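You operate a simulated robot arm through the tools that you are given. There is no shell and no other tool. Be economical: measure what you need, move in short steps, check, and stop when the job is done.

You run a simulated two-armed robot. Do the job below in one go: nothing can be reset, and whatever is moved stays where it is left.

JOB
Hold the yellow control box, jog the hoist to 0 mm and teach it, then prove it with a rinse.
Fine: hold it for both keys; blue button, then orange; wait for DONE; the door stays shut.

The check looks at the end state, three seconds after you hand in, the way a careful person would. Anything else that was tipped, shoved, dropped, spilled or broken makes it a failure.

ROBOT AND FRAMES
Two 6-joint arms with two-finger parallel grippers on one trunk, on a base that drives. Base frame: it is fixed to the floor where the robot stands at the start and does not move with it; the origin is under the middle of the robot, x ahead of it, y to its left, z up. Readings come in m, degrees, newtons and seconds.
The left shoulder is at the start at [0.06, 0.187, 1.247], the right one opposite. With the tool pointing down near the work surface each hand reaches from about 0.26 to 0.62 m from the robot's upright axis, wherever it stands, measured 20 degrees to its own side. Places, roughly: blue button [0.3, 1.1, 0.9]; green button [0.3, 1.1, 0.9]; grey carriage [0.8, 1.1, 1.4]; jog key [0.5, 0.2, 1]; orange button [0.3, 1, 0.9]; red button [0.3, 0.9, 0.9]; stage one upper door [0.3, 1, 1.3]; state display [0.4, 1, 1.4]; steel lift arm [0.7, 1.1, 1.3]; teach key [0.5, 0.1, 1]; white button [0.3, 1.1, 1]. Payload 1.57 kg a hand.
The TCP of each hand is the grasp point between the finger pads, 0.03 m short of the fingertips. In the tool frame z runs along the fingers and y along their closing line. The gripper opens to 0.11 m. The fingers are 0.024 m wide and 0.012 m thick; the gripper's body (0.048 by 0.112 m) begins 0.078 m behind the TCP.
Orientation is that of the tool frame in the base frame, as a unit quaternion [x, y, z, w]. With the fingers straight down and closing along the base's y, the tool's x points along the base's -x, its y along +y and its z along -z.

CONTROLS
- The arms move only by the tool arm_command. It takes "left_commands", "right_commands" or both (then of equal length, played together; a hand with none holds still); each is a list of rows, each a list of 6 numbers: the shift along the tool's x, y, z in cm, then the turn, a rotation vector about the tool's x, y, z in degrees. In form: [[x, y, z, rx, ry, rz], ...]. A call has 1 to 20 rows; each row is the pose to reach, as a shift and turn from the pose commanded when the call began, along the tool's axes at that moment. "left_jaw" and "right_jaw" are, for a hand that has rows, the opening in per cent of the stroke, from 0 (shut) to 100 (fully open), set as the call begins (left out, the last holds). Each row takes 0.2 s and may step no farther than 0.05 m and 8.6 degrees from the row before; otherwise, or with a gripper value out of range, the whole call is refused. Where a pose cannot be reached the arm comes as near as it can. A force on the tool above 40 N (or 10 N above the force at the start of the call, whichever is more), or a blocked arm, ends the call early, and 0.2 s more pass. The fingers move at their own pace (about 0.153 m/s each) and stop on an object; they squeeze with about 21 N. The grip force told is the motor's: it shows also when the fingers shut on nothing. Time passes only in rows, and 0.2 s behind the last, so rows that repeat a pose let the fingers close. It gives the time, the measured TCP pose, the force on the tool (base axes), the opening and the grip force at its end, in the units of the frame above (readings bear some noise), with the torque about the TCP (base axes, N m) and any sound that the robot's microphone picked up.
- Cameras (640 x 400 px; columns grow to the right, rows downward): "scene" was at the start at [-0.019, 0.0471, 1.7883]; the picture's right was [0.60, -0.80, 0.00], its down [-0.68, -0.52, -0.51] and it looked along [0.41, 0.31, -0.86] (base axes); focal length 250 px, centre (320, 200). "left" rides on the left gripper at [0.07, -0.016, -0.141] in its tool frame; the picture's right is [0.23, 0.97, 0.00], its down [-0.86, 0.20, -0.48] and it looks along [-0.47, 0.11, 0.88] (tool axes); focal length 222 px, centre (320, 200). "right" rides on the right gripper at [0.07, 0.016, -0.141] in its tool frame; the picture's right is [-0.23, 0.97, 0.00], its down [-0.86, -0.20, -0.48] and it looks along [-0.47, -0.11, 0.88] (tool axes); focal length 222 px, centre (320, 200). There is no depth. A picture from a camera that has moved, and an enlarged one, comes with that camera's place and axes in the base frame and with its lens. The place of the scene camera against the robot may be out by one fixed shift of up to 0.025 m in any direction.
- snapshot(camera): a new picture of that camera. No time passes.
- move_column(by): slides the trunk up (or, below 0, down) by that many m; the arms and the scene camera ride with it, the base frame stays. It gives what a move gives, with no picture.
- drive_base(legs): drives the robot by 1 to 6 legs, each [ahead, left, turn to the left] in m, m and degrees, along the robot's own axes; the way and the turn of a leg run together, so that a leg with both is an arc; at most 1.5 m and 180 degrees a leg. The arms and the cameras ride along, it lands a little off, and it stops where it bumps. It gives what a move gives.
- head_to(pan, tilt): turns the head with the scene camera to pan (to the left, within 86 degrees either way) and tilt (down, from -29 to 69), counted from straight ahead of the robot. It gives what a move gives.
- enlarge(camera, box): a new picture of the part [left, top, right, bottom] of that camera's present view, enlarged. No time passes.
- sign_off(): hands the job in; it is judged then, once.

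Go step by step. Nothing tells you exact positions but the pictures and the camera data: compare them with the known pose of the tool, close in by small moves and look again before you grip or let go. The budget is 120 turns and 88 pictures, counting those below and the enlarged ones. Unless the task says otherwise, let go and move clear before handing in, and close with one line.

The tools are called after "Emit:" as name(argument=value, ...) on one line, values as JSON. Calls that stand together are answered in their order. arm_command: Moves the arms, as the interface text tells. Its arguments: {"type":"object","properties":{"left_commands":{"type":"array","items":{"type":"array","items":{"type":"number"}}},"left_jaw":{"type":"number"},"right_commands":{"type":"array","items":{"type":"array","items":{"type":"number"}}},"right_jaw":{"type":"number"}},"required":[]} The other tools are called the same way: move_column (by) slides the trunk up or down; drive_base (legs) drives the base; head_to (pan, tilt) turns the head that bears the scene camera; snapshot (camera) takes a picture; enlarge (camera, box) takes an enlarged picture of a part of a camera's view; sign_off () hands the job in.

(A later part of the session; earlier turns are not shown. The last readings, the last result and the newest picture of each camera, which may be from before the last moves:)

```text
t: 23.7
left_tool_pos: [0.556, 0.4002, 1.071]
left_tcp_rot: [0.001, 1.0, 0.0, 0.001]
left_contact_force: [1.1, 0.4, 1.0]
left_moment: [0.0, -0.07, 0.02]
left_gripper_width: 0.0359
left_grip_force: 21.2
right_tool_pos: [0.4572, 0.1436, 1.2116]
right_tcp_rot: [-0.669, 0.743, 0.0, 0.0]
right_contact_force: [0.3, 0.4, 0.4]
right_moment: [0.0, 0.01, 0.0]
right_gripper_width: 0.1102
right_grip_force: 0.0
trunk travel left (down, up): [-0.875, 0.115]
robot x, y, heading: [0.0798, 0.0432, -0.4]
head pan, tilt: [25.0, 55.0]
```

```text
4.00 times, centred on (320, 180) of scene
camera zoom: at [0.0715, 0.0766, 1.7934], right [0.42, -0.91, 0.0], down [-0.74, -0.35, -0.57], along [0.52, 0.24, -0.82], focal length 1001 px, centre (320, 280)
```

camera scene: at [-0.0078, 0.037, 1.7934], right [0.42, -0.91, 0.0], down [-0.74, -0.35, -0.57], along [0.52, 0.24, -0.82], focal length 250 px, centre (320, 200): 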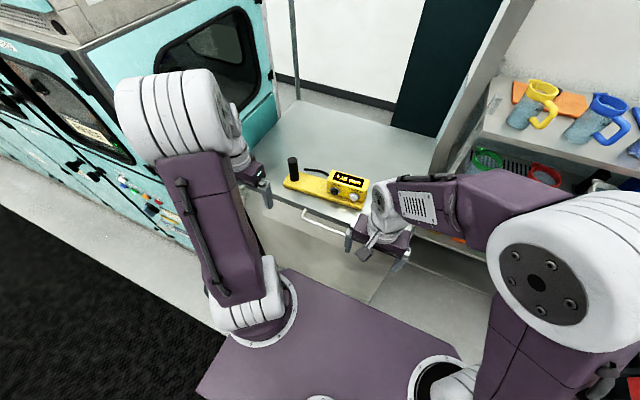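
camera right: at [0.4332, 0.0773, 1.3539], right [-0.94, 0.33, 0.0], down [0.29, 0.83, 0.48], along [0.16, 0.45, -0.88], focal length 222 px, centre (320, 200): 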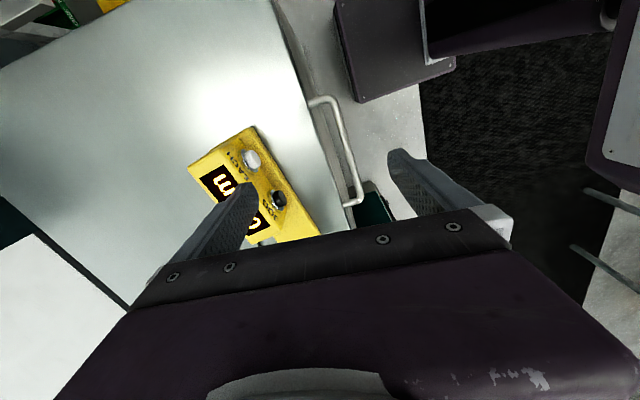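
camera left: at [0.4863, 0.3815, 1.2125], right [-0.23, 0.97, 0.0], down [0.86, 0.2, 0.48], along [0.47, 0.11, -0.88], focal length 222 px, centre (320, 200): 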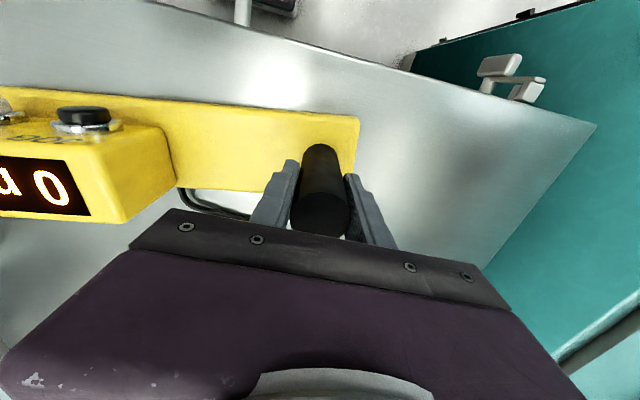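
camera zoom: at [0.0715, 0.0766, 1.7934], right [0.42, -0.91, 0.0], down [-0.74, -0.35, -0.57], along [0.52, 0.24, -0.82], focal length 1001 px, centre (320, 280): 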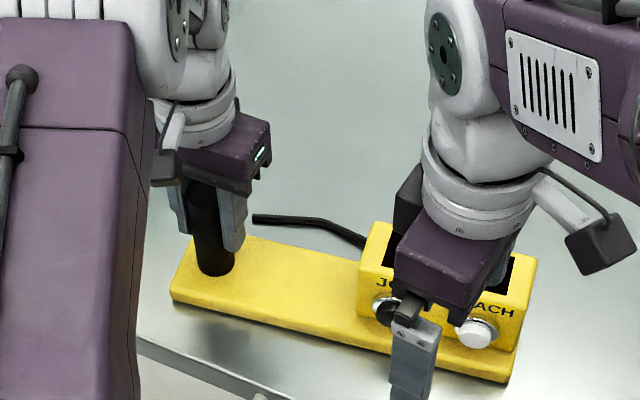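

The hand is rotated. I'll zoom in on the housing from the right camera.

Emit:
enlarge(camera="right", box=[170, 110, 340, 216])

```text
3.76 times, centred on (255, 163) of right
camera zoom: at [0.4332, 0.0773, 1.3539], right [-0.94, 0.33, 0.0], down [0.29, 0.83, 0.48], along [0.16, 0.45, -0.88], focal length 836 px, centre (565, 339)
```

zoom: 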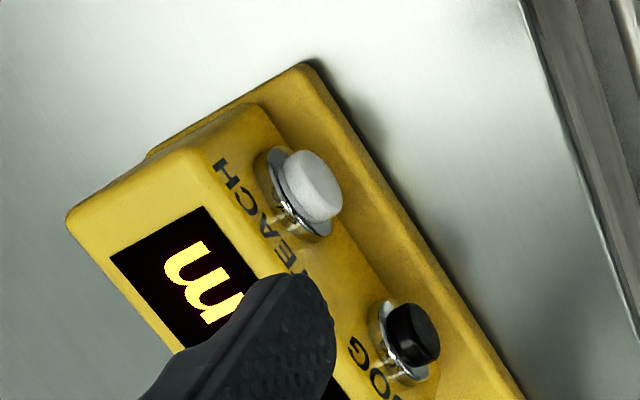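

Teach is at about (0.558, 0.144), the housing back at about x = 0.63, and the box is yawed about 7°. I'll align the hand over the housing, still high.

Emit:
arm_command(right_commands=[[-0.5, -3.4, 0, 0, 0, -3.4], [-0.9, -6.8, 0, 0, 0, -6.8], [-1.4, -10.2, 0, 0, 0, -10.2], [-1.9, -13.6, 0, 0, 0, -13.4], [-1.9, -13.6, 0, 0, 0, -13.4]])

Emit:
snapshot(camera="right")

Emit:
enlarge(camera="scene", box=[260, 100, 420, 200])

```text
t: 24.9
left_tool_pos: [0.558, 0.3988, 1.0711]
left_tcp_rot: [-0.001, 1.0, 0.0, 0.0]
left_contact_force: [0.7, -0.5, 0.2]
left_moment: [0.06, 0.13, 0.12]
left_gripper_width: 0.036
left_grip_force: 21.3
right_tool_pos: [0.5843, 0.1403, 1.2063]
right_tcp_rot: [0.751, -0.66, -0.001, 0.001]
right_contact_force: [0.8, 0.6, -0.2]
right_moment: [0.01, 0.0, 0.02]
right_gripper_width: 0.1103
right_grip_force: 0.1
right hand out of reach, approached as far as the arm can: row 4, 5
trunk travel left (down, up): [-0.875, 0.115]
robot x, y, heading: [0.079, 0.0451, -0.0]
head pan, tilt: [25.0, 55.0]
```

```text
49 pictures are left
camera right: at [0.5767, 0.0709, 1.3491], right [-0.99, 0.1, 0.0], down [0.09, 0.87, 0.48], along [0.05, 0.48, -0.88], focal length 222 px, centre (320, 200)
```

right: 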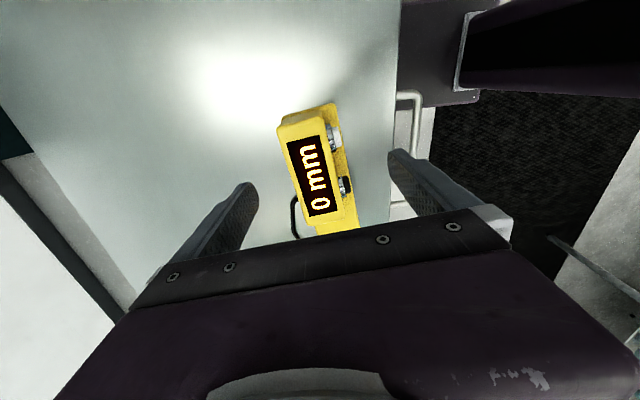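

```text
4.00 times, centred on (340, 150) of scene
camera zoom: at [0.0716, 0.0767, 1.7933], right [0.42, -0.91, 0.0], down [-0.74, -0.35, -0.57], along [0.52, 0.24, -0.82], focal length 1001 px, centre (240, 400)
```

zoom: 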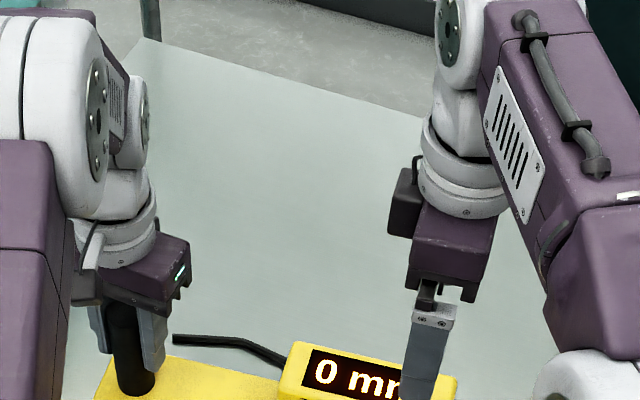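

The arm is at its reach limit here, but lower down and tilted slightly it should get there. I'll zoom to refine positions first.

Emit:
enlarge(camera="right", box=[240, 80, 420, 192])

```text
3.56 times, centred on (330, 136) of right
camera zoom: at [0.5767, 0.0709, 1.3491], right [-0.99, 0.1, 0.0], down [0.09, 0.87, 0.48], along [0.05, 0.48, -0.88], focal length 790 px, centre (284, 428)
```

zoom: 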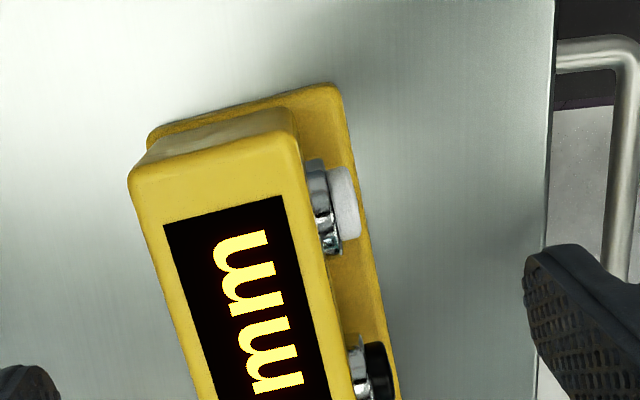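

Teach's outer face is at (0.556, 0.145) and the housing back at x ≈ 0.634, so the pinch centre is about (0.594, 0.15). I'll tilt 10°, come down partway and read the pose.

Emit:
arm_command(right_commands=[[0, 0, 2, 5, 0, 0], [0, 0, 4, 10, 0, 0], [0, 0, 5, 10, 0, 0], [0, 0, 5, 10, 0, 0]])

```text
t: 25.9
left_tool_pos: [0.5554, 0.3995, 1.0708]
left_tcp_rot: [0.001, 1.0, 0.0, 0.0]
left_contact_force: [0.8, 0.5, -0.1]
left_moment: [-0.07, -0.02, -0.03]
left_gripper_width: 0.0361
left_grip_force: 21.5
right_tool_pos: [0.5811, 0.1426, 1.1572]
right_tcp_rot: [0.748, -0.658, 0.057, -0.066]
right_contact_force: [-0.1, 0.6, -1.1]
right_moment: [-0.03, -0.04, 0.03]
right_gripper_width: 0.1099
right_grip_force: 0.1
trunk travel left (down, up): [-0.875, 0.115]
robot x, y, heading: [0.0795, 0.041, -0.2]
head pan, tilt: [25.0, 55.0]
```

That pose is reachable. I'll bring the fingertips to just above the housing and look.

Emit:
arm_command(right_commands=[[-0.5, -0.4, 0.5, 0, 0, 0], [-0.6, -0.4, 3, 0, 0, 0], [-0.6, -0.4, 5.3, 0, 0, 0], [-0.6, -0.4, 5.3, 0, 0, 0]])

Emit:
snapshot(camera="right")

Emit:
enlarge(camera="scene", box=[280, 120, 400, 195])

```text
t: 26.9
left_tool_pos: [0.557, 0.3986, 1.0717]
left_tcp_rot: [0.001, 1.0, 0.001, 0.001]
left_contact_force: [-0.3, 0.4, 0.5]
left_moment: [-0.04, 0.06, -0.18]
left_gripper_width: 0.036
left_grip_force: 21.4
right_tool_pos: [0.5947, 0.1503, 1.1065]
right_tcp_rot: [0.748, -0.659, 0.058, -0.065]
right_contact_force: [-0.8, 0.4, 0.8]
right_moment: [0.0, -0.01, 0.03]
right_gripper_width: 0.1103
right_grip_force: 0.0
trunk travel left (down, up): [-0.875, 0.115]
robot x, y, heading: [0.08, 0.0363, -0.3]
head pan, tilt: [25.0, 55.0]
```

```text
46 pictures are left
camera right: at [0.5634, 0.0775, 1.2442], right [-0.98, 0.1, -0.17], down [0.0, 0.86, 0.51], along [0.2, 0.5, -0.85], focal length 222 px, centre (320, 200)
```

right: 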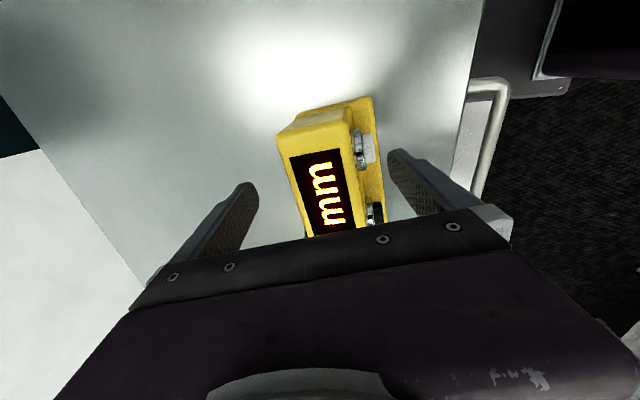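

```text
5.33 times, centred on (340, 158) of scene
camera zoom: at [0.0713, 0.0767, 1.7934], right [0.42, -0.91, 0.0], down [-0.74, -0.35, -0.57], along [0.52, 0.24, -0.82], focal length 1335 px, centre (213, 427)
```

zoom: 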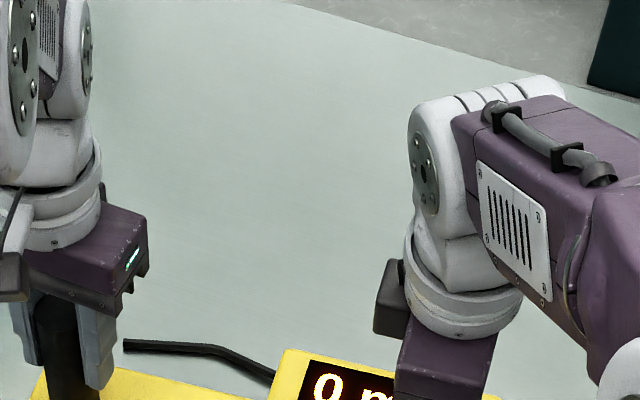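

The fingers straddle the housing and key. I'll descend the last 5 cm with the hand open.

Emit:
arm_command(right_commands=[[0, 0.4, 2, 0, 0, 0], [0, 0.8, 3.7, 0, 0, 0], [0, 1.1, 5.1, 0, 0, 0], [0, 1.1, 5.1, 0, 0, 0]])

Emit:
snapshot(camera="right")

```text
t: 27.9
left_tool_pos: [0.5568, 0.3997, 1.0707]
left_tcp_rot: [0.0, 1.0, 0.0, 0.0]
left_contact_force: [-0.6, -0.2, -0.3]
left_moment: [0.0, 0.11, -0.03]
left_gripper_width: 0.0358
left_grip_force: 21.2
right_tool_pos: [0.5936, 0.1508, 1.0558]
right_tcp_rot: [0.748, -0.658, 0.058, -0.066]
right_contact_force: [-0.7, -0.5, -0.4]
right_moment: [0.0, 0.0, -0.03]
right_gripper_width: 0.1099
right_grip_force: 0.1
trunk travel left (down, up): [-0.875, 0.115]
robot x, y, heading: [0.0814, 0.0395, 0.1]
head pan, tilt: [25.0, 55.0]
```

```text
44 pictures are left
camera right: at [0.561, 0.0761, 1.1921], right [-0.98, 0.1, -0.17], down [0.0, 0.86, 0.51], along [0.2, 0.5, -0.85], focal length 222 px, centre (320, 200)
```

right: 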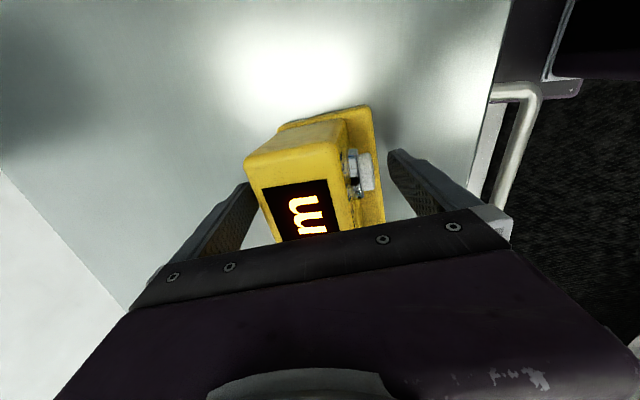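

It's well placed. I'll close in stages to press teach gently.

Emit:
arm_command(right_commands=[[0, 0, 0, 0, 0, 0], [0, 0, 0, 0, 0, 0]], right_jaw=70)

Emit:
snapshot(camera="right")

```text
t: 28.5
left_tool_pos: [0.557, 0.4005, 1.0711]
left_tcp_rot: [0.001, 1.0, 0.0, 0.0]
left_contact_force: [-1.6, 0.6, 0.5]
left_moment: [-0.04, -0.27, -0.22]
left_gripper_width: 0.0358
left_grip_force: 20.8
right_tool_pos: [0.5925, 0.1495, 1.0551]
right_tcp_rot: [0.748, -0.658, 0.058, -0.065]
right_contact_force: [2.3, -1.0, -0.7]
right_moment: [0.1, 0.59, -0.13]
right_gripper_width: 0.0788
right_grip_force: 20.7
trunk travel left (down, up): [-0.875, 0.115]
robot x, y, heading: [0.0793, 0.0381, -0.2]
head pan, tilt: [25.0, 55.0]
heard: click
```

```text
43 pictures are left
camera right: at [0.5612, 0.0759, 1.1924], right [-0.98, 0.1, -0.17], down [0.0, 0.86, 0.51], along [0.2, 0.5, -0.85], focal length 222 px, centre (320, 200)
```

right: 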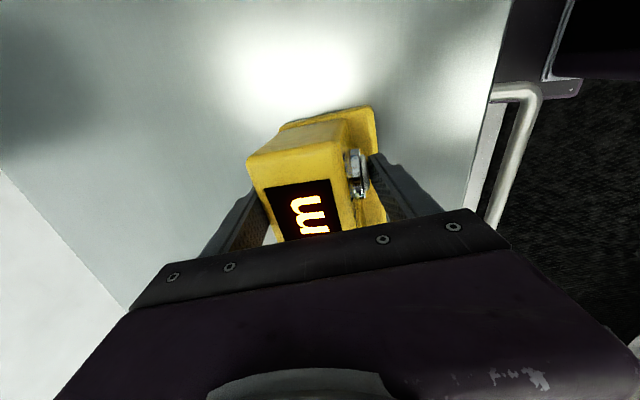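

Click heard. I'll open the right hand and read the display.

Emit:
arm_command(right_commands=[[0, 0, 0, 0, 0, 0], [0, 0, 0, 0, 0, 0]], right_jaw=100)

Emit:
arm_command(right_commands=[[0, -0.6, -3.5, 0, 0, 0], [0, -1.3, -7.5, 0, 0, 0], [0, -2.2, -12, 0, 0, 0], [0, 2.5, -12.5, 0, 0, 0], [0, 7, -13, 0, 0, 0], [0, 11.5, -13.5, 0, 0, 0], [0, 16, -14, 0, 0, 0]])

Emit:
enlarge(camera="scene", box=[260, 120, 420, 220])

```text
t: 29.1
left_tool_pos: [0.557, 0.3998, 1.0707]
left_tcp_rot: [0.0, 1.0, 0.0, 0.0]
left_contact_force: [1.3, 0.4, 1.3]
left_moment: [-0.15, 0.1, 0.25]
left_gripper_width: 0.0358
left_grip_force: 20.9
right_tool_pos: [0.5925, 0.149, 1.0555]
right_tcp_rot: [0.747, -0.659, 0.057, -0.065]
right_contact_force: [0.4, -0.2, -1.1]
right_moment: [0.0, 0.0, 0.01]
right_gripper_width: 0.1099
right_grip_force: 0.1
trunk travel left (down, up): [-0.875, 0.115]
robot x, y, heading: [0.083, 0.0391, -0.2]
head pan, tilt: [25.0, 55.0]
```

```text
t: 30.7
left_tool_pos: [0.5549, 0.3981, 1.0705]
left_tcp_rot: [0.0, 1.0, 0.0, 0.0]
left_contact_force: [-0.2, -1.2, 0.4]
left_moment: [0.33, 0.27, 0.07]
left_gripper_width: 0.0358
left_grip_force: 21.1
right_tool_pos: [0.414, 0.1243, 1.1663]
right_tcp_rot: [0.748, -0.658, 0.058, -0.065]
right_contact_force: [0.5, 0.0, 0.1]
right_moment: [-0.04, -0.02, -0.03]
right_gripper_width: 0.1101
right_grip_force: 0.1
trunk travel left (down, up): [-0.875, 0.115]
robot x, y, heading: [0.0787, 0.0363, -0.0]
head pan, tilt: [25.0, 55.0]
```

```text
4.00 times, centred on (340, 170) of scene
camera zoom: at [0.0698, 0.0767, 1.7932], right [0.42, -0.91, 0.0], down [-0.74, -0.35, -0.57], along [0.52, 0.24, -0.82], focal length 1001 px, centre (240, 320)
```

zoom: 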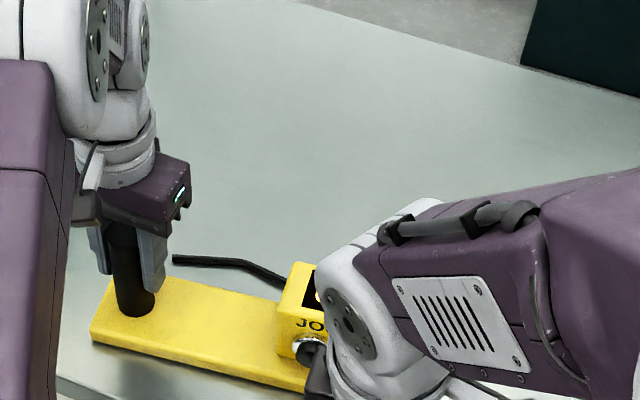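

I'll move the right arm out of the view.

Emit:
arm_command(right_commands=[[3.5, 1.5, -2, -3, 0, 0], [7, 3, -4, -6, 0, 0], [10, 4.5, -5, -10, 0, 0], [12, 6, -6.5, -10, 0, 0], [12, 6, -6.5, -10, 0, 0]], right_jaw=0)

Emit:
enlarge(camera="scene", box=[260, 120, 420, 220])

```text
t: 31.9
left_tool_pos: [0.557, 0.4005, 1.0715]
left_tcp_rot: [0.001, 1.0, 0.0, 0.0]
left_contact_force: [-0.4, -1.5, 0.7]
left_moment: [0.03, 0.12, -0.18]
left_gripper_width: 0.0356
left_grip_force: 21.0
right_tool_pos: [0.359, -0.0036, 1.2195]
right_tcp_rot: [0.751, -0.661, 0.0, 0.0]
right_contact_force: [0.3, 0.1, -0.7]
right_moment: [-0.02, 0.02, -0.02]
right_gripper_width: 0.0
right_grip_force: 20.7
trunk travel left (down, up): [-0.875, 0.115]
robot x, y, heading: [0.0803, 0.039, -0.2]
head pan, tilt: [25.0, 55.0]
```

```text
4.00 times, centred on (340, 170) of scene
camera zoom: at [0.0716, 0.0769, 1.7934], right [0.42, -0.91, 0.0], down [-0.74, -0.35, -0.57], along [0.52, 0.24, -0.82], focal length 1001 px, centre (240, 320)
```

zoom: 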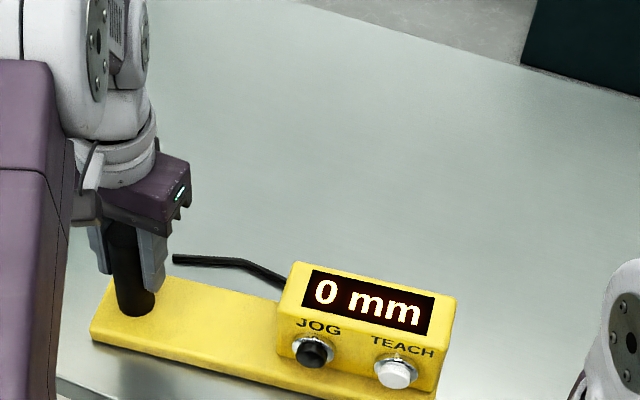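

The display still says 0 mm. Before letting go, I'll check the machine's state display.

Emit:
head_to(pan=68, tilt=22)

Emit:
snapshot(camera="scene")

```text
t: 33.0
left_tool_pos: [0.5573, 0.4003, 1.0708]
left_tcp_rot: [0.001, 1.0, 0.0, 0.0]
left_contact_force: [0.4, -0.5, -0.1]
left_moment: [0.01, 0.21, -0.02]
left_gripper_width: 0.036
left_grip_force: 21.1
right_tool_pos: [0.359, -0.0028, 1.219]
right_tcp_rot: [0.751, -0.661, 0.0, -0.001]
right_contact_force: [0.6, 0.7, -0.5]
right_moment: [0.01, 0.03, 0.01]
right_gripper_width: 0.0
right_grip_force: 21.1
trunk travel left (down, up): [-0.875, 0.115]
robot x, y, heading: [0.0766, 0.0394, 0.1]
head pan, tilt: [68.0, 22.0]
```

```text
40 pictures are left
camera scene: at [0.041, 0.1322, 1.8421], right [0.93, -0.38, 0.0], down [-0.14, -0.35, -0.93], along [0.35, 0.86, -0.38], focal length 250 px, centre (320, 200)
```

scene: 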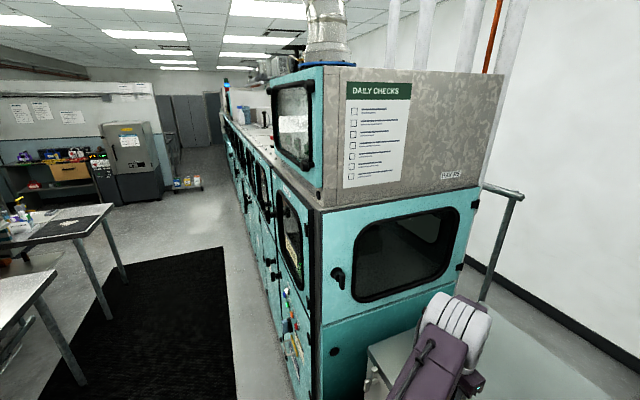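

Emit:
enlarge(camera="scene", box=[255, 180, 335, 380])

Emit:
enlarge(camera="scene", box=[345, 210, 470, 300])

```text
2.00 times, centred on (295, 280) of scene
camera zoom: at [0.041, 0.1322, 1.8421], right [0.93, -0.38, 0.0], down [-0.14, -0.35, -0.93], along [0.35, 0.86, -0.38], focal length 501 px, centre (370, 40)
```

zoom: 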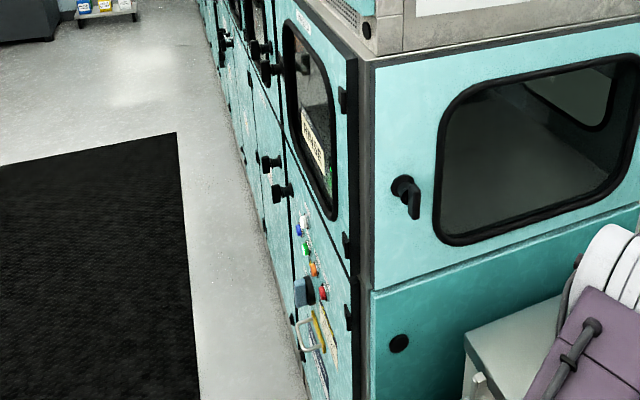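

```text
4.44 times, centred on (408, 255) of scene
camera zoom: at [0.041, 0.1322, 1.8421], right [0.93, -0.38, 0.0], down [-0.14, -0.35, -0.93], along [0.35, 0.86, -0.38], focal length 1113 px, centre (-69, -44)
```

zoom: 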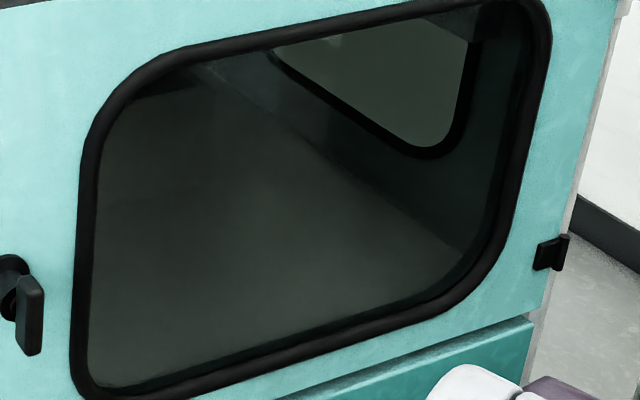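

The click was clean and the box held, so I take it as taught and will verify at the machine display. I'll release the post and lift away.

Emit:
arm_command(left_commands=[[0, 0, 0, 0, 0, 0], [0, 0, 0, 0, 0, 0], [0, 0, 0, 0, 0, 0]], left_jaw=100)

Emit:
arm_command(left_commands=[[0, 0, -4, 0, 0, 0], [0, 0, -8, 0, 0, 0], [0, 0, -12, 0, 0, 0], [0, 0, -15, 0, 0, 0], [5, 0, -15, 0, 0, 0], [10, 0, -15, 0, 0, 0], [15, 0, -15, 0, 0, 0], [18, 0, -15, 0, 0, 0]])

Emit:
head_to(pan=25, tilt=55)

Emit:
snapshot(camera="scene")

```text
t: 33.8
left_tool_pos: [0.5566, 0.3998, 1.071]
left_tcp_rot: [0.0, 1.0, 0.0, -0.001]
left_contact_force: [-0.1, 0.0, -0.5]
left_moment: [0.0, -0.04, 0.0]
left_gripper_width: 0.11
left_grip_force: 0.2
right_tool_pos: [0.3586, -0.0034, 1.2195]
right_tcp_rot: [0.751, -0.661, 0.0, -0.001]
right_contact_force: [1.1, -0.8, 0.2]
right_moment: [-0.04, 0.02, 0.03]
right_gripper_width: 0.0001
right_grip_force: 20.8
trunk travel left (down, up): [-0.875, 0.115]
robot x, y, heading: [0.0787, 0.0413, 0.0]
head pan, tilt: [68.0, 22.0]
```

```text
t: 35.6
left_tool_pos: [0.3764, 0.4006, 1.2225]
left_tcp_rot: [0.001, 1.0, 0.001, 0.002]
left_contact_force: [0.1, -0.3, -0.2]
left_moment: [-0.01, -0.01, -0.01]
left_gripper_width: 0.1098
left_grip_force: 0.1
right_tool_pos: [0.357, -0.0031, 1.2201]
right_tcp_rot: [0.751, -0.66, 0.001, 0.0]
right_contact_force: [-0.3, 0.0, 0.2]
right_moment: [-0.01, -0.01, 0.01]
right_gripper_width: 0.0
right_grip_force: 21.0
trunk travel left (down, up): [-0.875, 0.115]
robot x, y, heading: [0.0771, 0.0398, -0.1]
head pan, tilt: [68.0, 22.0]
```

```text
t: 36.7
left_tool_pos: [0.3788, 0.4003, 1.2223]
left_tcp_rot: [0.001, 1.0, -0.001, 0.0]
left_contact_force: [0.2, 0.3, 0.1]
left_moment: [0.0, -0.04, -0.02]
left_gripper_width: 0.11
left_grip_force: 0.0
right_tool_pos: [0.3591, -0.0034, 1.2185]
right_tcp_rot: [0.751, -0.661, 0.0, 0.0]
right_contact_force: [-0.9, -0.1, -0.3]
right_moment: [0.02, 0.01, 0.02]
right_gripper_width: 0.0001
right_grip_force: 21.0
trunk travel left (down, up): [-0.875, 0.115]
robot x, y, heading: [0.0797, 0.0387, -0.1]
head pan, tilt: [25.0, 55.0]
```

```text
37 pictures are left
camera scene: at [0.0713, 0.0768, 1.7934], right [0.42, -0.91, 0.0], down [-0.74, -0.35, -0.57], along [0.52, 0.24, -0.82], focal length 250 px, centre (320, 200)
```

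scene: 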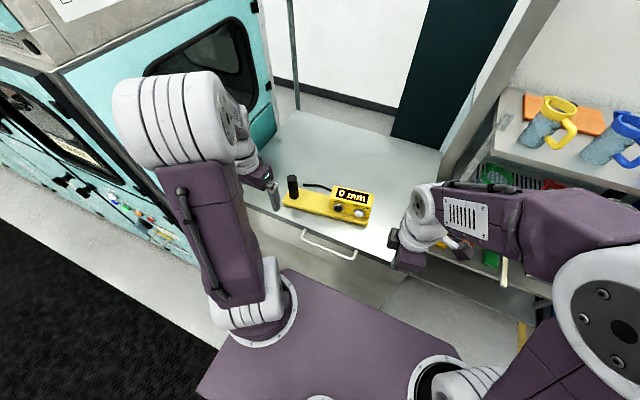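

The box stands where it was, showing 0 mm. I'll back away from the bench and strafe left to the front of the machine.

Emit:
drive_base(legs=[[-0.42, 0, 0], [0, 0.8, 0]])

Emit:
head_to(pan=15, tilt=40)

Emit:
snapshot(camera="scene")

```text
t: 43.1
left_tool_pos: [-0.04, 1.1921, 1.2225]
left_tcp_rot: [-0.001, 1.0, 0.001, 0.0]
left_contact_force: [0.1, 0.1, -0.5]
left_moment: [0.0, -0.02, 0.02]
left_gripper_width: 0.11
left_grip_force: 0.0
right_tool_pos: [-0.0565, 0.7879, 1.2189]
right_tcp_rot: [0.752, -0.659, 0.001, -0.001]
right_contact_force: [-0.3, 0.6, 0.1]
right_moment: [0.0, -0.02, 0.02]
right_gripper_width: 0.0
right_grip_force: 21.0
trunk travel left (down, up): [-0.875, 0.115]
robot x, y, heading: [-0.3382, 0.8319, 0.1]
head pan, tilt: [25.0, 55.0]
```

```text
t: 43.9
left_tool_pos: [-0.0394, 1.1934, 1.2211]
left_tcp_rot: [-0.003, 1.0, 0.0, 0.0]
left_contact_force: [-0.4, 0.6, -0.2]
left_moment: [0.03, 0.01, 0.01]
left_gripper_width: 0.1103
left_grip_force: 0.1
right_tool_pos: [-0.0559, 0.7892, 1.2198]
right_tcp_rot: [0.753, -0.658, 0.001, -0.001]
right_contact_force: [0.2, -0.3, -0.9]
right_moment: [-0.03, 0.0, -0.02]
right_gripper_width: 0.0002
right_grip_force: 21.6
trunk travel left (down, up): [-0.875, 0.115]
robot x, y, heading: [-0.336, 0.8312, 0.4]
head pan, tilt: [15.0, 40.0]
```

```text
36 pictures are left
camera scene: at [-0.3278, 0.8596, 1.814], right [0.26, -0.96, 0.0], down [-0.62, -0.17, -0.77], along [0.74, 0.2, -0.64], focal length 250 px, centre (320, 200)
```

scene: 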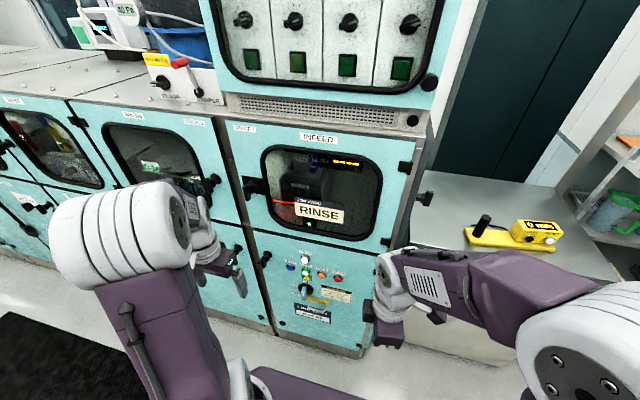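

Emit:
enlarge(camera="scene", box=[240, 130, 390, 224])

Emit:
enlarge(camera="scene", box=[250, 240, 380, 330])

```text
4.26 times, centred on (315, 177) of scene
camera zoom: at [-0.3278, 0.8596, 1.814], right [0.26, -0.96, 0.0], down [-0.62, -0.17, -0.77], along [0.74, 0.2, -0.64], focal length 1065 px, centre (341, 298)
```

zoom: 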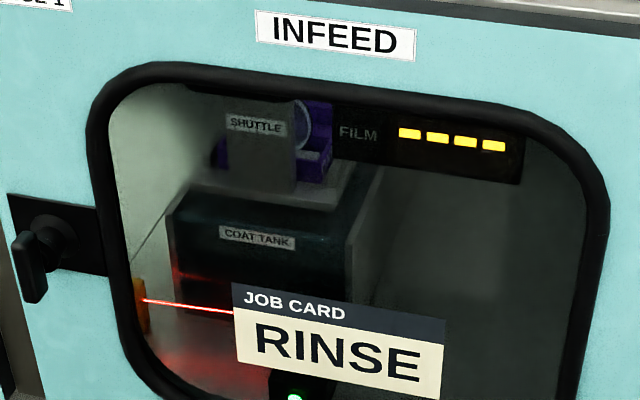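

```text
4.44 times, centred on (315, 285) of scene
camera zoom: at [-0.3278, 0.8596, 1.814], right [0.26, -0.96, 0.0], down [-0.62, -0.17, -0.77], along [0.74, 0.2, -0.64], focal length 1113 px, centre (342, -178)
```

zoom: 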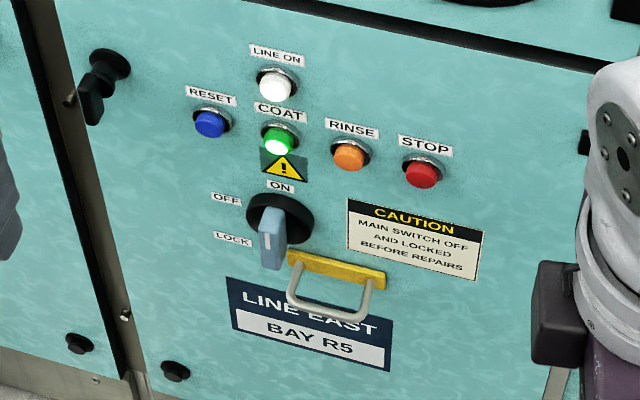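

RESET is blue, RINSE orange, and both sit at z ≈ 0.85. I'll lower the trunk, shut the left hand and turn it to point straight at the panel.

Emit:
move_column(by=-0.25)

Emit:
arm_command(left_commands=[[-2, -0.3, 0, 0, -8.2, 0], [-4, -0.6, 0, 0, -16.4, 0], [-6, -0.9, 0, 0, -24.6, 0], [-8, -1.2, 0, 0, -32.8, 0], [-10, -1.5, 0, 0, -41, 0], [-12, -1.8, 0, 0, -49.2, 0], [-14, -2.1, 0.5, 0, -57.4, 0], [-14, -2.4, 1, 0, -65.6, 0], [-14, -2.7, 2, 0, -73.8, 0], [-14, -3, 4, 0, -82, 0], [-14, -3, 6, 0, -90, 0], [-14, -3, 6, 0, -90, 0]], left_jaw=0)

Emit:
snapshot(camera="left")

Emit:
snapshot(camera="scene")

```text
t: 46.5
left_tool_pos: [-0.0387, 1.1932, 0.9713]
left_tcp_rot: [-0.002, 1.0, 0.0, 0.0]
left_contact_force: [0.4, 0.3, 0.5]
left_moment: [0.0, 0.03, 0.0]
left_gripper_width: 0.1099
left_grip_force: 0.1
right_tool_pos: [-0.0567, 0.7887, 0.9706]
right_tcp_rot: [0.752, -0.659, 0.0, 0.0]
right_contact_force: [-0.3, -0.1, 0.6]
right_moment: [0.02, 0.01, -0.01]
right_gripper_width: 0.0
right_grip_force: 21.3
trunk travel left (down, up): [-0.625, 0.365]
robot x, y, heading: [-0.3343, 0.8307, 0.3]
head pan, tilt: [15.0, 40.0]
```

```text
t: 49.1
left_tool_pos: [0.1929, 1.273, 0.9682]
left_tcp_rot: [-0.003, 0.707, -0.003, 0.707]
left_contact_force: [0.5, -0.4, -0.1]
left_moment: [-0.03, -0.01, 0.0]
left_gripper_width: 0.0
left_grip_force: 21.4
left hand out of reach, approached as far as the arm can: row 8, 9, 10, 11, 12
right_tool_pos: [-0.0551, 0.7917, 0.9687]
right_tcp_rot: [0.752, -0.659, 0.0, 0.001]
right_contact_force: [0.5, -1.5, -0.1]
right_moment: [0.0, 0.01, 0.01]
right_gripper_width: 0.0
right_grip_force: 21.1
trunk travel left (down, up): [-0.625, 0.365]
robot x, y, heading: [-0.3375, 0.8335, 0.2]
head pan, tilt: [15.0, 40.0]
```

```text
33 pictures are left
camera left: at [0.0507, 1.2541, 0.8983], right [0.0, 0.97, -0.23], down [-0.48, 0.21, 0.85], along [0.88, 0.11, 0.46], focal length 222 px, centre (320, 200)
```

left: 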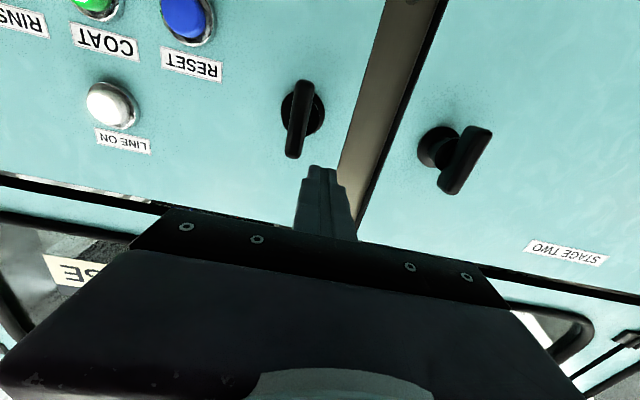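

```text
32 pictures are left
camera scene: at [-0.3255, 0.862, 1.564], right [0.26, -0.96, 0.0], down [-0.62, -0.17, -0.77], along [0.74, 0.2, -0.64], focal length 250 px, centre (320, 200)
```

scene: 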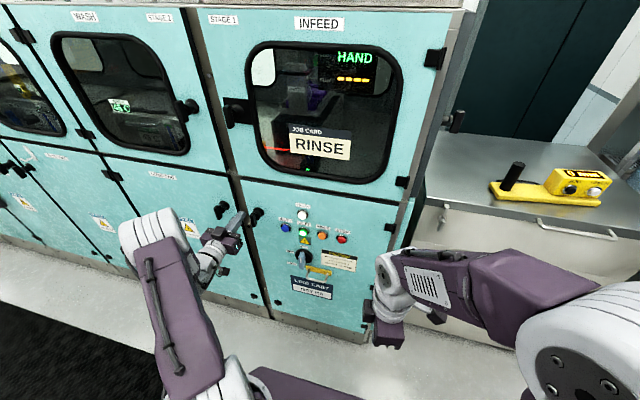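

The state display reads HAND (manual). The left arm is cramped at this range, so I'll back the base up 10 cm, then line up on blue.

Emit:
drive_base(legs=[[-0.1, 0, 0]])

Emit:
arm_command(left_commands=[[0, 0, 0, 0, 0, 0], [0, 0, 0, 0, 0, 0]])

```text
t: 50.2
left_tool_pos: [0.09, 1.2711, 0.9687]
left_tcp_rot: [-0.002, 0.708, -0.002, 0.706]
left_contact_force: [-0.3, -0.5, -0.4]
left_moment: [0.01, 0.01, 0.02]
left_gripper_width: 0.0
left_grip_force: 21.0
right_tool_pos: [-0.1588, 0.7891, 0.9699]
right_tcp_rot: [0.753, -0.658, 0.0, 0.001]
right_contact_force: [-0.3, -0.1, -0.1]
right_moment: [0.01, -0.03, -0.01]
right_gripper_width: 0.0
right_grip_force: 20.9
trunk travel left (down, up): [-0.625, 0.365]
robot x, y, heading: [-0.4392, 0.8319, 0.1]
head pan, tilt: [15.0, 40.0]
```

```text
t: 50.8
left_tool_pos: [0.0891, 1.2705, 0.969]
left_tcp_rot: [-0.003, 0.708, -0.001, 0.707]
left_contact_force: [-0.2, 0.9, -0.3]
left_moment: [0.0, 0.0, 0.01]
left_gripper_width: 0.0
left_grip_force: 20.8
right_tool_pos: [-0.1578, 0.789, 0.9677]
right_tcp_rot: [0.753, -0.658, -0.001, 0.0]
right_contact_force: [0.6, -0.2, -0.6]
right_moment: [0.02, 0.01, 0.01]
right_gripper_width: 0.0
right_grip_force: 21.3
trunk travel left (down, up): [-0.625, 0.365]
robot x, y, heading: [-0.4412, 0.8294, 0.3]
head pan, tilt: [15.0, 40.0]
```

Now I'll move to face blue at about (y 1.14, z 0.87), with the tip ~8 cm off the panel.

Emit:
arm_command(left_commands=[[0.5, -2, 4, 0, 0, 0], [3, -5, 6, 0, 0, 0], [6, -8, 7.5, 0, 0, 0], [8, -10.5, 8.5, 0, 0, 0], [10, -13, 9, 0, 0, 0], [10, -13, 9, 0, 0, 0]])

Emit:
snapshot(camera="left")

Emit:
enlarge(camera="scene", box=[230, 170, 390, 270])

```text
t: 52.2
left_tool_pos: [0.2105, 1.1636, 0.8714]
left_tcp_rot: [-0.008, 0.708, -0.018, 0.706]
left_contact_force: [-0.5, -0.2, 0.7]
left_moment: [0.0, 0.0, 0.01]
left_gripper_width: 0.0
left_grip_force: 21.2
left hand out of reach, approached as far as the arm can: row 2, 3, 4, 5, 6
right_tool_pos: [-0.1572, 0.7867, 0.9685]
right_tcp_rot: [0.753, -0.658, 0.0, 0.0]
right_contact_force: [-0.1, -0.2, -0.7]
right_moment: [-0.02, 0.0, 0.02]
right_gripper_width: 0.0002
right_grip_force: 21.2
trunk travel left (down, up): [-0.625, 0.365]
robot x, y, heading: [-0.434, 0.8311, 0.5]
head pan, tilt: [15.0, 40.0]
```

```text
31 pictures are left
camera left: at [0.0688, 1.1448, 0.8036], right [0.01, 0.96, -0.26], down [-0.47, 0.24, 0.85], along [0.88, 0.11, 0.46], focal length 222 px, centre (320, 200)
```

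left: 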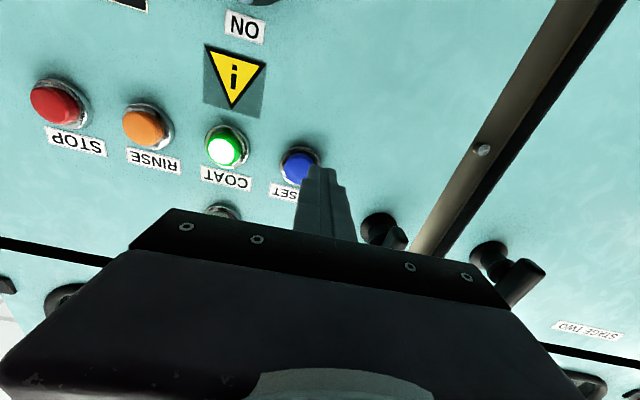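

```text
4.00 times, centred on (310, 220) of scene
camera zoom: at [-0.4287, 0.859, 1.564], right [0.26, -0.96, 0.0], down [-0.62, -0.17, -0.77], along [0.74, 0.2, -0.64], focal length 1001 px, centre (360, 120)
```

zoom: 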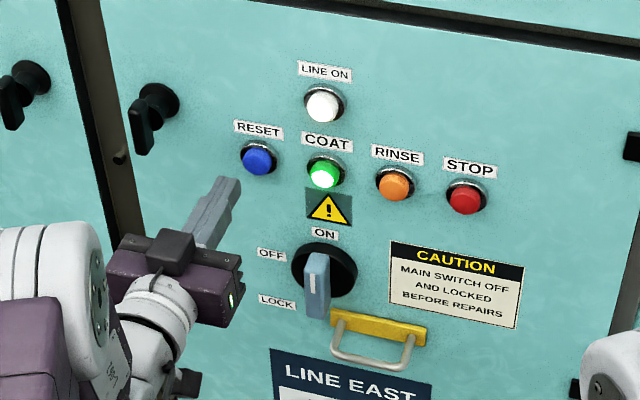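

The horizontal pose wants the shoulder lower. Blue is at about (0.28, 1.138, 0.883) and orange at about (0.28, 0.99, 0.884). I'll back up slightly, lower the trunk more, then raise the hand.

Emit:
drive_base(legs=[[-0.08, 0, 0]])

Emit:
move_column(by=-0.15)

Emit:
arm_command(left_commands=[[-4, 0, 0, 0, 0, 0], [-8, -1, 0, 0, 0, 0], [-12, -2, 0, 0, 0, 0], [-16, -2.5, 0, 0, 0, 0], [-16, -2.5, 0, 0, 0, 0]])

```text
t: 53.3
left_tool_pos: [0.1314, 1.1649, 0.8726]
left_tcp_rot: [-0.007, 0.708, -0.018, 0.706]
left_contact_force: [-0.3, 0.0, 0.0]
left_moment: [-0.03, 0.04, -0.02]
left_gripper_width: 0.0
left_grip_force: 20.7
right_tool_pos: [-0.2384, 0.789, 0.9698]
right_tcp_rot: [0.753, -0.657, 0.001, -0.001]
right_contact_force: [-0.5, -0.7, -0.6]
right_moment: [0.02, -0.04, 0.04]
right_gripper_width: 0.0
right_grip_force: 21.1
trunk travel left (down, up): [-0.625, 0.365]
robot x, y, heading: [-0.5177, 0.8302, 0.3]
head pan, tilt: [15.0, 40.0]
```

```text
t: 55.0
left_tool_pos: [0.1298, 1.1637, 0.7228]
left_tcp_rot: [-0.007, 0.708, -0.017, 0.706]
left_contact_force: [0.6, 0.0, 0.6]
left_moment: [0.02, -0.01, 0.01]
left_gripper_width: 0.0002
left_grip_force: 20.7
right_tool_pos: [-0.2378, 0.7881, 0.8192]
right_tcp_rot: [0.753, -0.658, 0.0, 0.0]
right_contact_force: [-0.3, 0.2, 0.2]
right_moment: [0.0, 0.02, -0.03]
right_gripper_width: 0.0
right_grip_force: 21.1
trunk travel left (down, up): [-0.475, 0.515]
robot x, y, heading: [-0.5174, 0.8282, 0.7]
head pan, tilt: [15.0, 40.0]
```

```text
t: 56.2
left_tool_pos: [0.1305, 1.1456, 0.8832]
left_tcp_rot: [-0.008, 0.709, -0.017, 0.705]
left_contact_force: [-0.2, 0.3, -1.3]
left_moment: [-0.03, -0.01, -0.01]
left_gripper_width: 0.0
left_grip_force: 21.3
right_tool_pos: [-0.2378, 0.7879, 0.8182]
right_tcp_rot: [0.753, -0.658, 0.0, 0.0]
right_contact_force: [0.3, -0.6, -1.0]
right_moment: [-0.02, 0.0, -0.03]
right_gripper_width: 0.0
right_grip_force: 21.3
trunk travel left (down, up): [-0.475, 0.515]
robot x, y, heading: [-0.5198, 0.8303, 0.6]
head pan, tilt: [15.0, 40.0]
```

The pose is reachable now. I'll move in to about 4 cm from blue and check alignment.

Emit:
arm_command(left_commands=[[0, -0.3, 4, 0, 0, 0], [0, -0.6, 8, 0, 0, 0], [0, -0.6, 8, 0, 0, 0]])

Emit:
enlarge(camera="left", box=[120, 80, 420, 268])

Emit:
snapshot(camera="scene")

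```text
t: 57.0
left_tool_pos: [0.2097, 1.1384, 0.8829]
left_tcp_rot: [-0.008, 0.708, -0.018, 0.705]
left_contact_force: [-0.7, 0.2, -0.3]
left_moment: [0.0, -0.02, 0.01]
left_gripper_width: 0.0001
left_grip_force: 21.5
right_tool_pos: [-0.239, 0.7894, 0.8193]
right_tcp_rot: [0.753, -0.658, 0.0, 0.0]
right_contact_force: [-1.1, -0.7, -0.6]
right_moment: [0.01, -0.02, 0.0]
right_gripper_width: 0.0
right_grip_force: 21.3
trunk travel left (down, up): [-0.475, 0.515]
robot x, y, heading: [-0.5187, 0.8291, 0.5]
head pan, tilt: [15.0, 40.0]
```

```text
2.13 times, centred on (270, 174) of left
camera zoom: at [0.0665, 1.1192, 0.8143], right [0.01, 0.96, -0.26], down [-0.47, 0.24, 0.85], along [0.88, 0.11, 0.46], focal length 473 px, centre (426, 255)
```

zoom: 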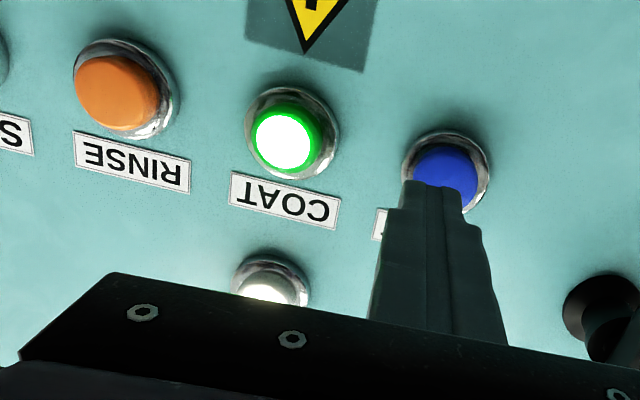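

```text
28 pictures are left
camera scene: at [-0.5094, 0.8583, 1.4141], right [0.26, -0.96, 0.0], down [-0.62, -0.17, -0.77], along [0.74, 0.2, -0.64], focal length 250 px, centre (320, 200)
```

scene: 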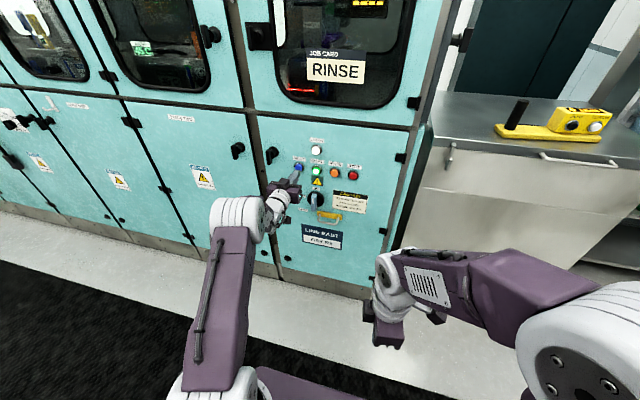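

Aligned. I'll press blue, moving in with small steps.

Emit:
arm_command(left_commands=[[0, 0.4, 1, 0, 0, 0], [0, 0.4, 2, 0, 0, 0], [0, 0.4, 2.5, 0, 0, 0], [0, 0.4, 2.9, 0, 0, 0], [0, 0.4, 3.2, 0, 0, 0]])

```text
t: 58.2
left_tool_pos: [0.2373, 1.1408, 0.8836]
left_tcp_rot: [-0.009, 0.709, -0.017, 0.704]
left_contact_force: [-35.8, -5.3, -9.2]
left_moment: [0.13, 0.2, -0.14]
left_gripper_width: 0.0002
left_grip_force: 21.4
right_tool_pos: [-0.2406, 0.7885, 0.8204]
right_tcp_rot: [0.753, -0.658, 0.001, -0.001]
right_contact_force: [-0.4, 0.3, 0.1]
right_moment: [0.02, -0.01, 0.01]
right_gripper_width: 0.0
right_grip_force: 20.6
trunk travel left (down, up): [-0.475, 0.515]
robot x, y, heading: [-0.5158, 0.8312, 0.3]
head pan, tilt: [15.0, 40.0]
heard: click
```

Click heard. I'll back off and check the display.

Emit:
arm_command(left_commands=[[0, 0, -2, 0, 0, 0], [0, 0, -5, 0, 0, 0], [0, 0, -5, 0, 0, 0]])

Emit:
head_to(pan=12, tilt=20)

Emit:
snapshot(camera="scene")

```text
t: 59.0
left_tool_pos: [0.1924, 1.1425, 0.8836]
left_tcp_rot: [-0.006, 0.708, -0.018, 0.706]
left_contact_force: [0.5, 1.0, 0.1]
left_moment: [0.01, 0.01, 0.0]
left_gripper_width: 0.0
left_grip_force: 21.5
right_tool_pos: [-0.2378, 0.7883, 0.8186]
right_tcp_rot: [0.753, -0.658, -0.001, 0.001]
right_contact_force: [-0.2, 0.0, -0.4]
right_moment: [0.0, 0.01, 0.0]
right_gripper_width: 0.0003
right_grip_force: 20.5
trunk travel left (down, up): [-0.475, 0.515]
robot x, y, heading: [-0.5186, 0.8302, 0.5]
head pan, tilt: [15.0, 40.0]
```

```text
t: 59.9
left_tool_pos: [0.1917, 1.1422, 0.8846]
left_tcp_rot: [-0.007, 0.708, -0.016, 0.706]
left_contact_force: [0.0, -0.3, 0.2]
left_moment: [0.01, -0.02, -0.02]
left_gripper_width: 0.0
left_grip_force: 21.1
right_tool_pos: [-0.2385, 0.7889, 0.8192]
right_tcp_rot: [0.753, -0.658, 0.001, 0.0]
right_contact_force: [-0.6, -0.9, -0.2]
right_moment: [0.0, 0.03, 0.02]
right_gripper_width: 0.0
right_grip_force: 20.5
trunk travel left (down, up): [-0.475, 0.515]
robot x, y, heading: [-0.519, 0.8291, 0.5]
head pan, tilt: [12.0, 20.0]
```

```text
27 pictures are left
camera scene: at [-0.5, 0.8558, 1.4454], right [0.21, -0.98, 0.0], down [-0.34, -0.07, -0.94], along [0.92, 0.2, -0.34], focal length 250 px, centre (320, 200)
```

scene: 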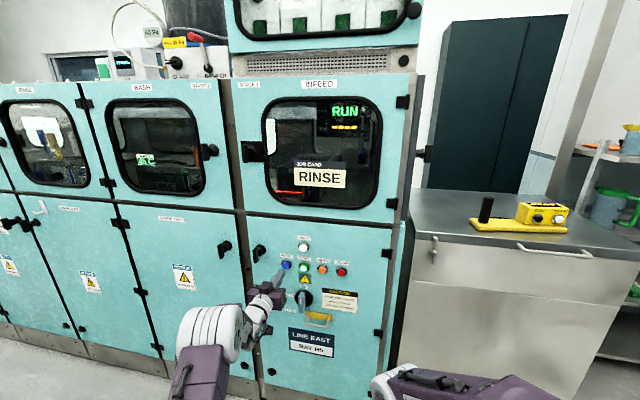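

The display reads RUN. I'll zoom in on it and on the box.

Emit:
enlarge(camera="scene", box=[255, 85, 395, 215])

Emit:
enlarge(camera="scene", box=[460, 185, 580, 245])

```text
3.08 times, centred on (325, 150) of scene
camera zoom: at [-0.5, 0.8558, 1.4454], right [0.21, -0.98, 0.0], down [-0.34, -0.07, -0.94], along [0.92, 0.2, -0.34], focal length 770 px, centre (305, 354)
```

zoom: 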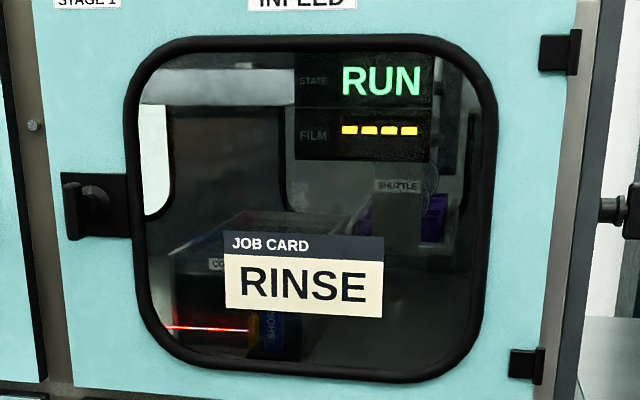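

```text
5.33 times, centred on (520, 215) of scene
camera zoom: at [-0.5, 0.8558, 1.4454], right [0.21, -0.98, 0.0], down [-0.34, -0.07, -0.94], along [0.92, 0.2, -0.34], focal length 1335 px, centre (-747, 120)
```

zoom: 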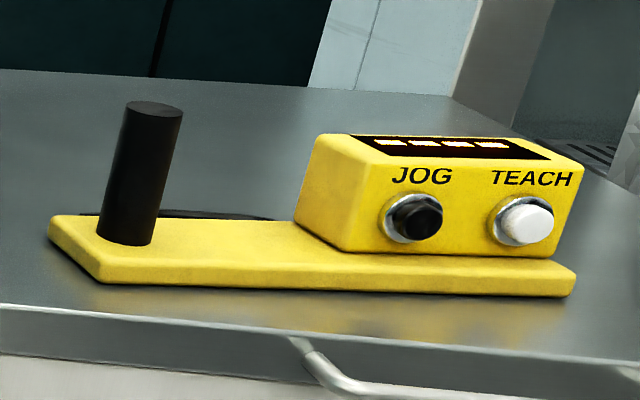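

It's running the reset. Meanwhile I'll move the hand across to orange and stay clear of the panel.

Emit:
arm_command(left_commands=[[0, -4, -1, 0, 0, 0], [0, -8, -1, 0, 0, 0], [0, -12, -1, 0, 0, 0], [0, -15.2, 0, 0, 0, 0], [0, -15.2, 1.5, 0, 0, 0], [0, -15.2, 1.5, 0, 0, 0]])

Emit:
enlarge(camera="left", box=[170, 80, 470, 268])

Emit:
enlarge(camera="scene", box=[255, 85, 395, 215])

```text
t: 61.3
left_tool_pos: [0.1916, 1.0597, 0.8828]
left_tcp_rot: [0.036, 0.708, -0.026, 0.704]
left_contact_force: [0.8, -0.7, -0.3]
left_moment: [0.0, -0.03, -0.01]
left_gripper_width: 0.0001
left_grip_force: 20.7
left hand out of reach, approached as far as the arm can: row 2, 3, 4, 5, 6
right_tool_pos: [-0.2388, 0.7878, 0.8186]
right_tcp_rot: [0.753, -0.658, 0.0, 0.0]
right_contact_force: [0.2, 0.0, -0.1]
right_moment: [-0.01, -0.04, 0.03]
right_gripper_width: 0.0001
right_grip_force: 21.2
trunk travel left (down, up): [-0.475, 0.515]
robot x, y, heading: [-0.518, 0.8283, 0.3]
head pan, tilt: [12.0, 20.0]
```

```text
2.13 times, centred on (320, 174) of left
camera zoom: at [0.0482, 1.0549, 0.8149], right [0.08, 0.97, -0.21], down [-0.46, 0.23, 0.86], along [0.89, 0.03, 0.46], focal length 473 px, centre (320, 255)
```

zoom: 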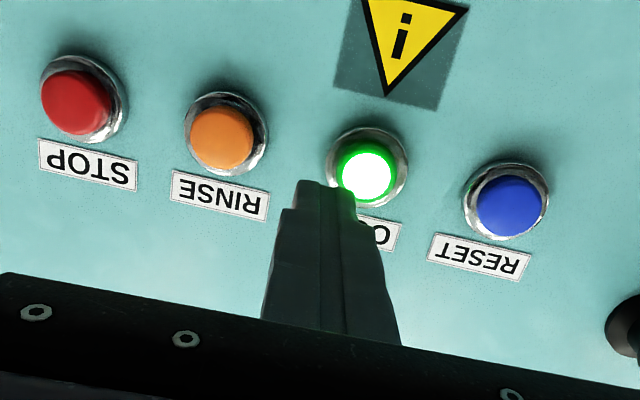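

```text
3.08 times, centred on (325, 150) of scene
camera zoom: at [-0.5001, 0.8556, 1.4455], right [0.21, -0.98, 0.0], down [-0.33, -0.07, -0.94], along [0.92, 0.2, -0.34], focal length 770 px, centre (305, 354)
```

zoom: 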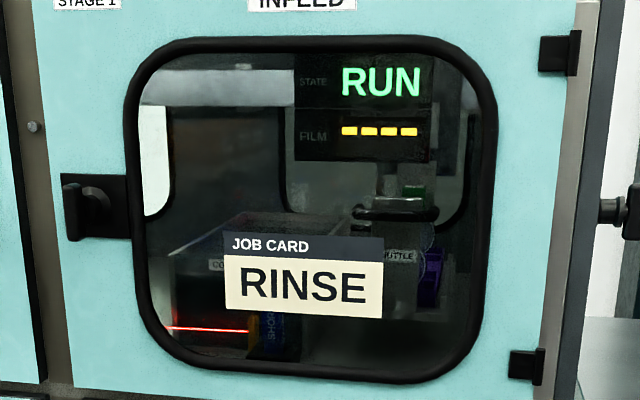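

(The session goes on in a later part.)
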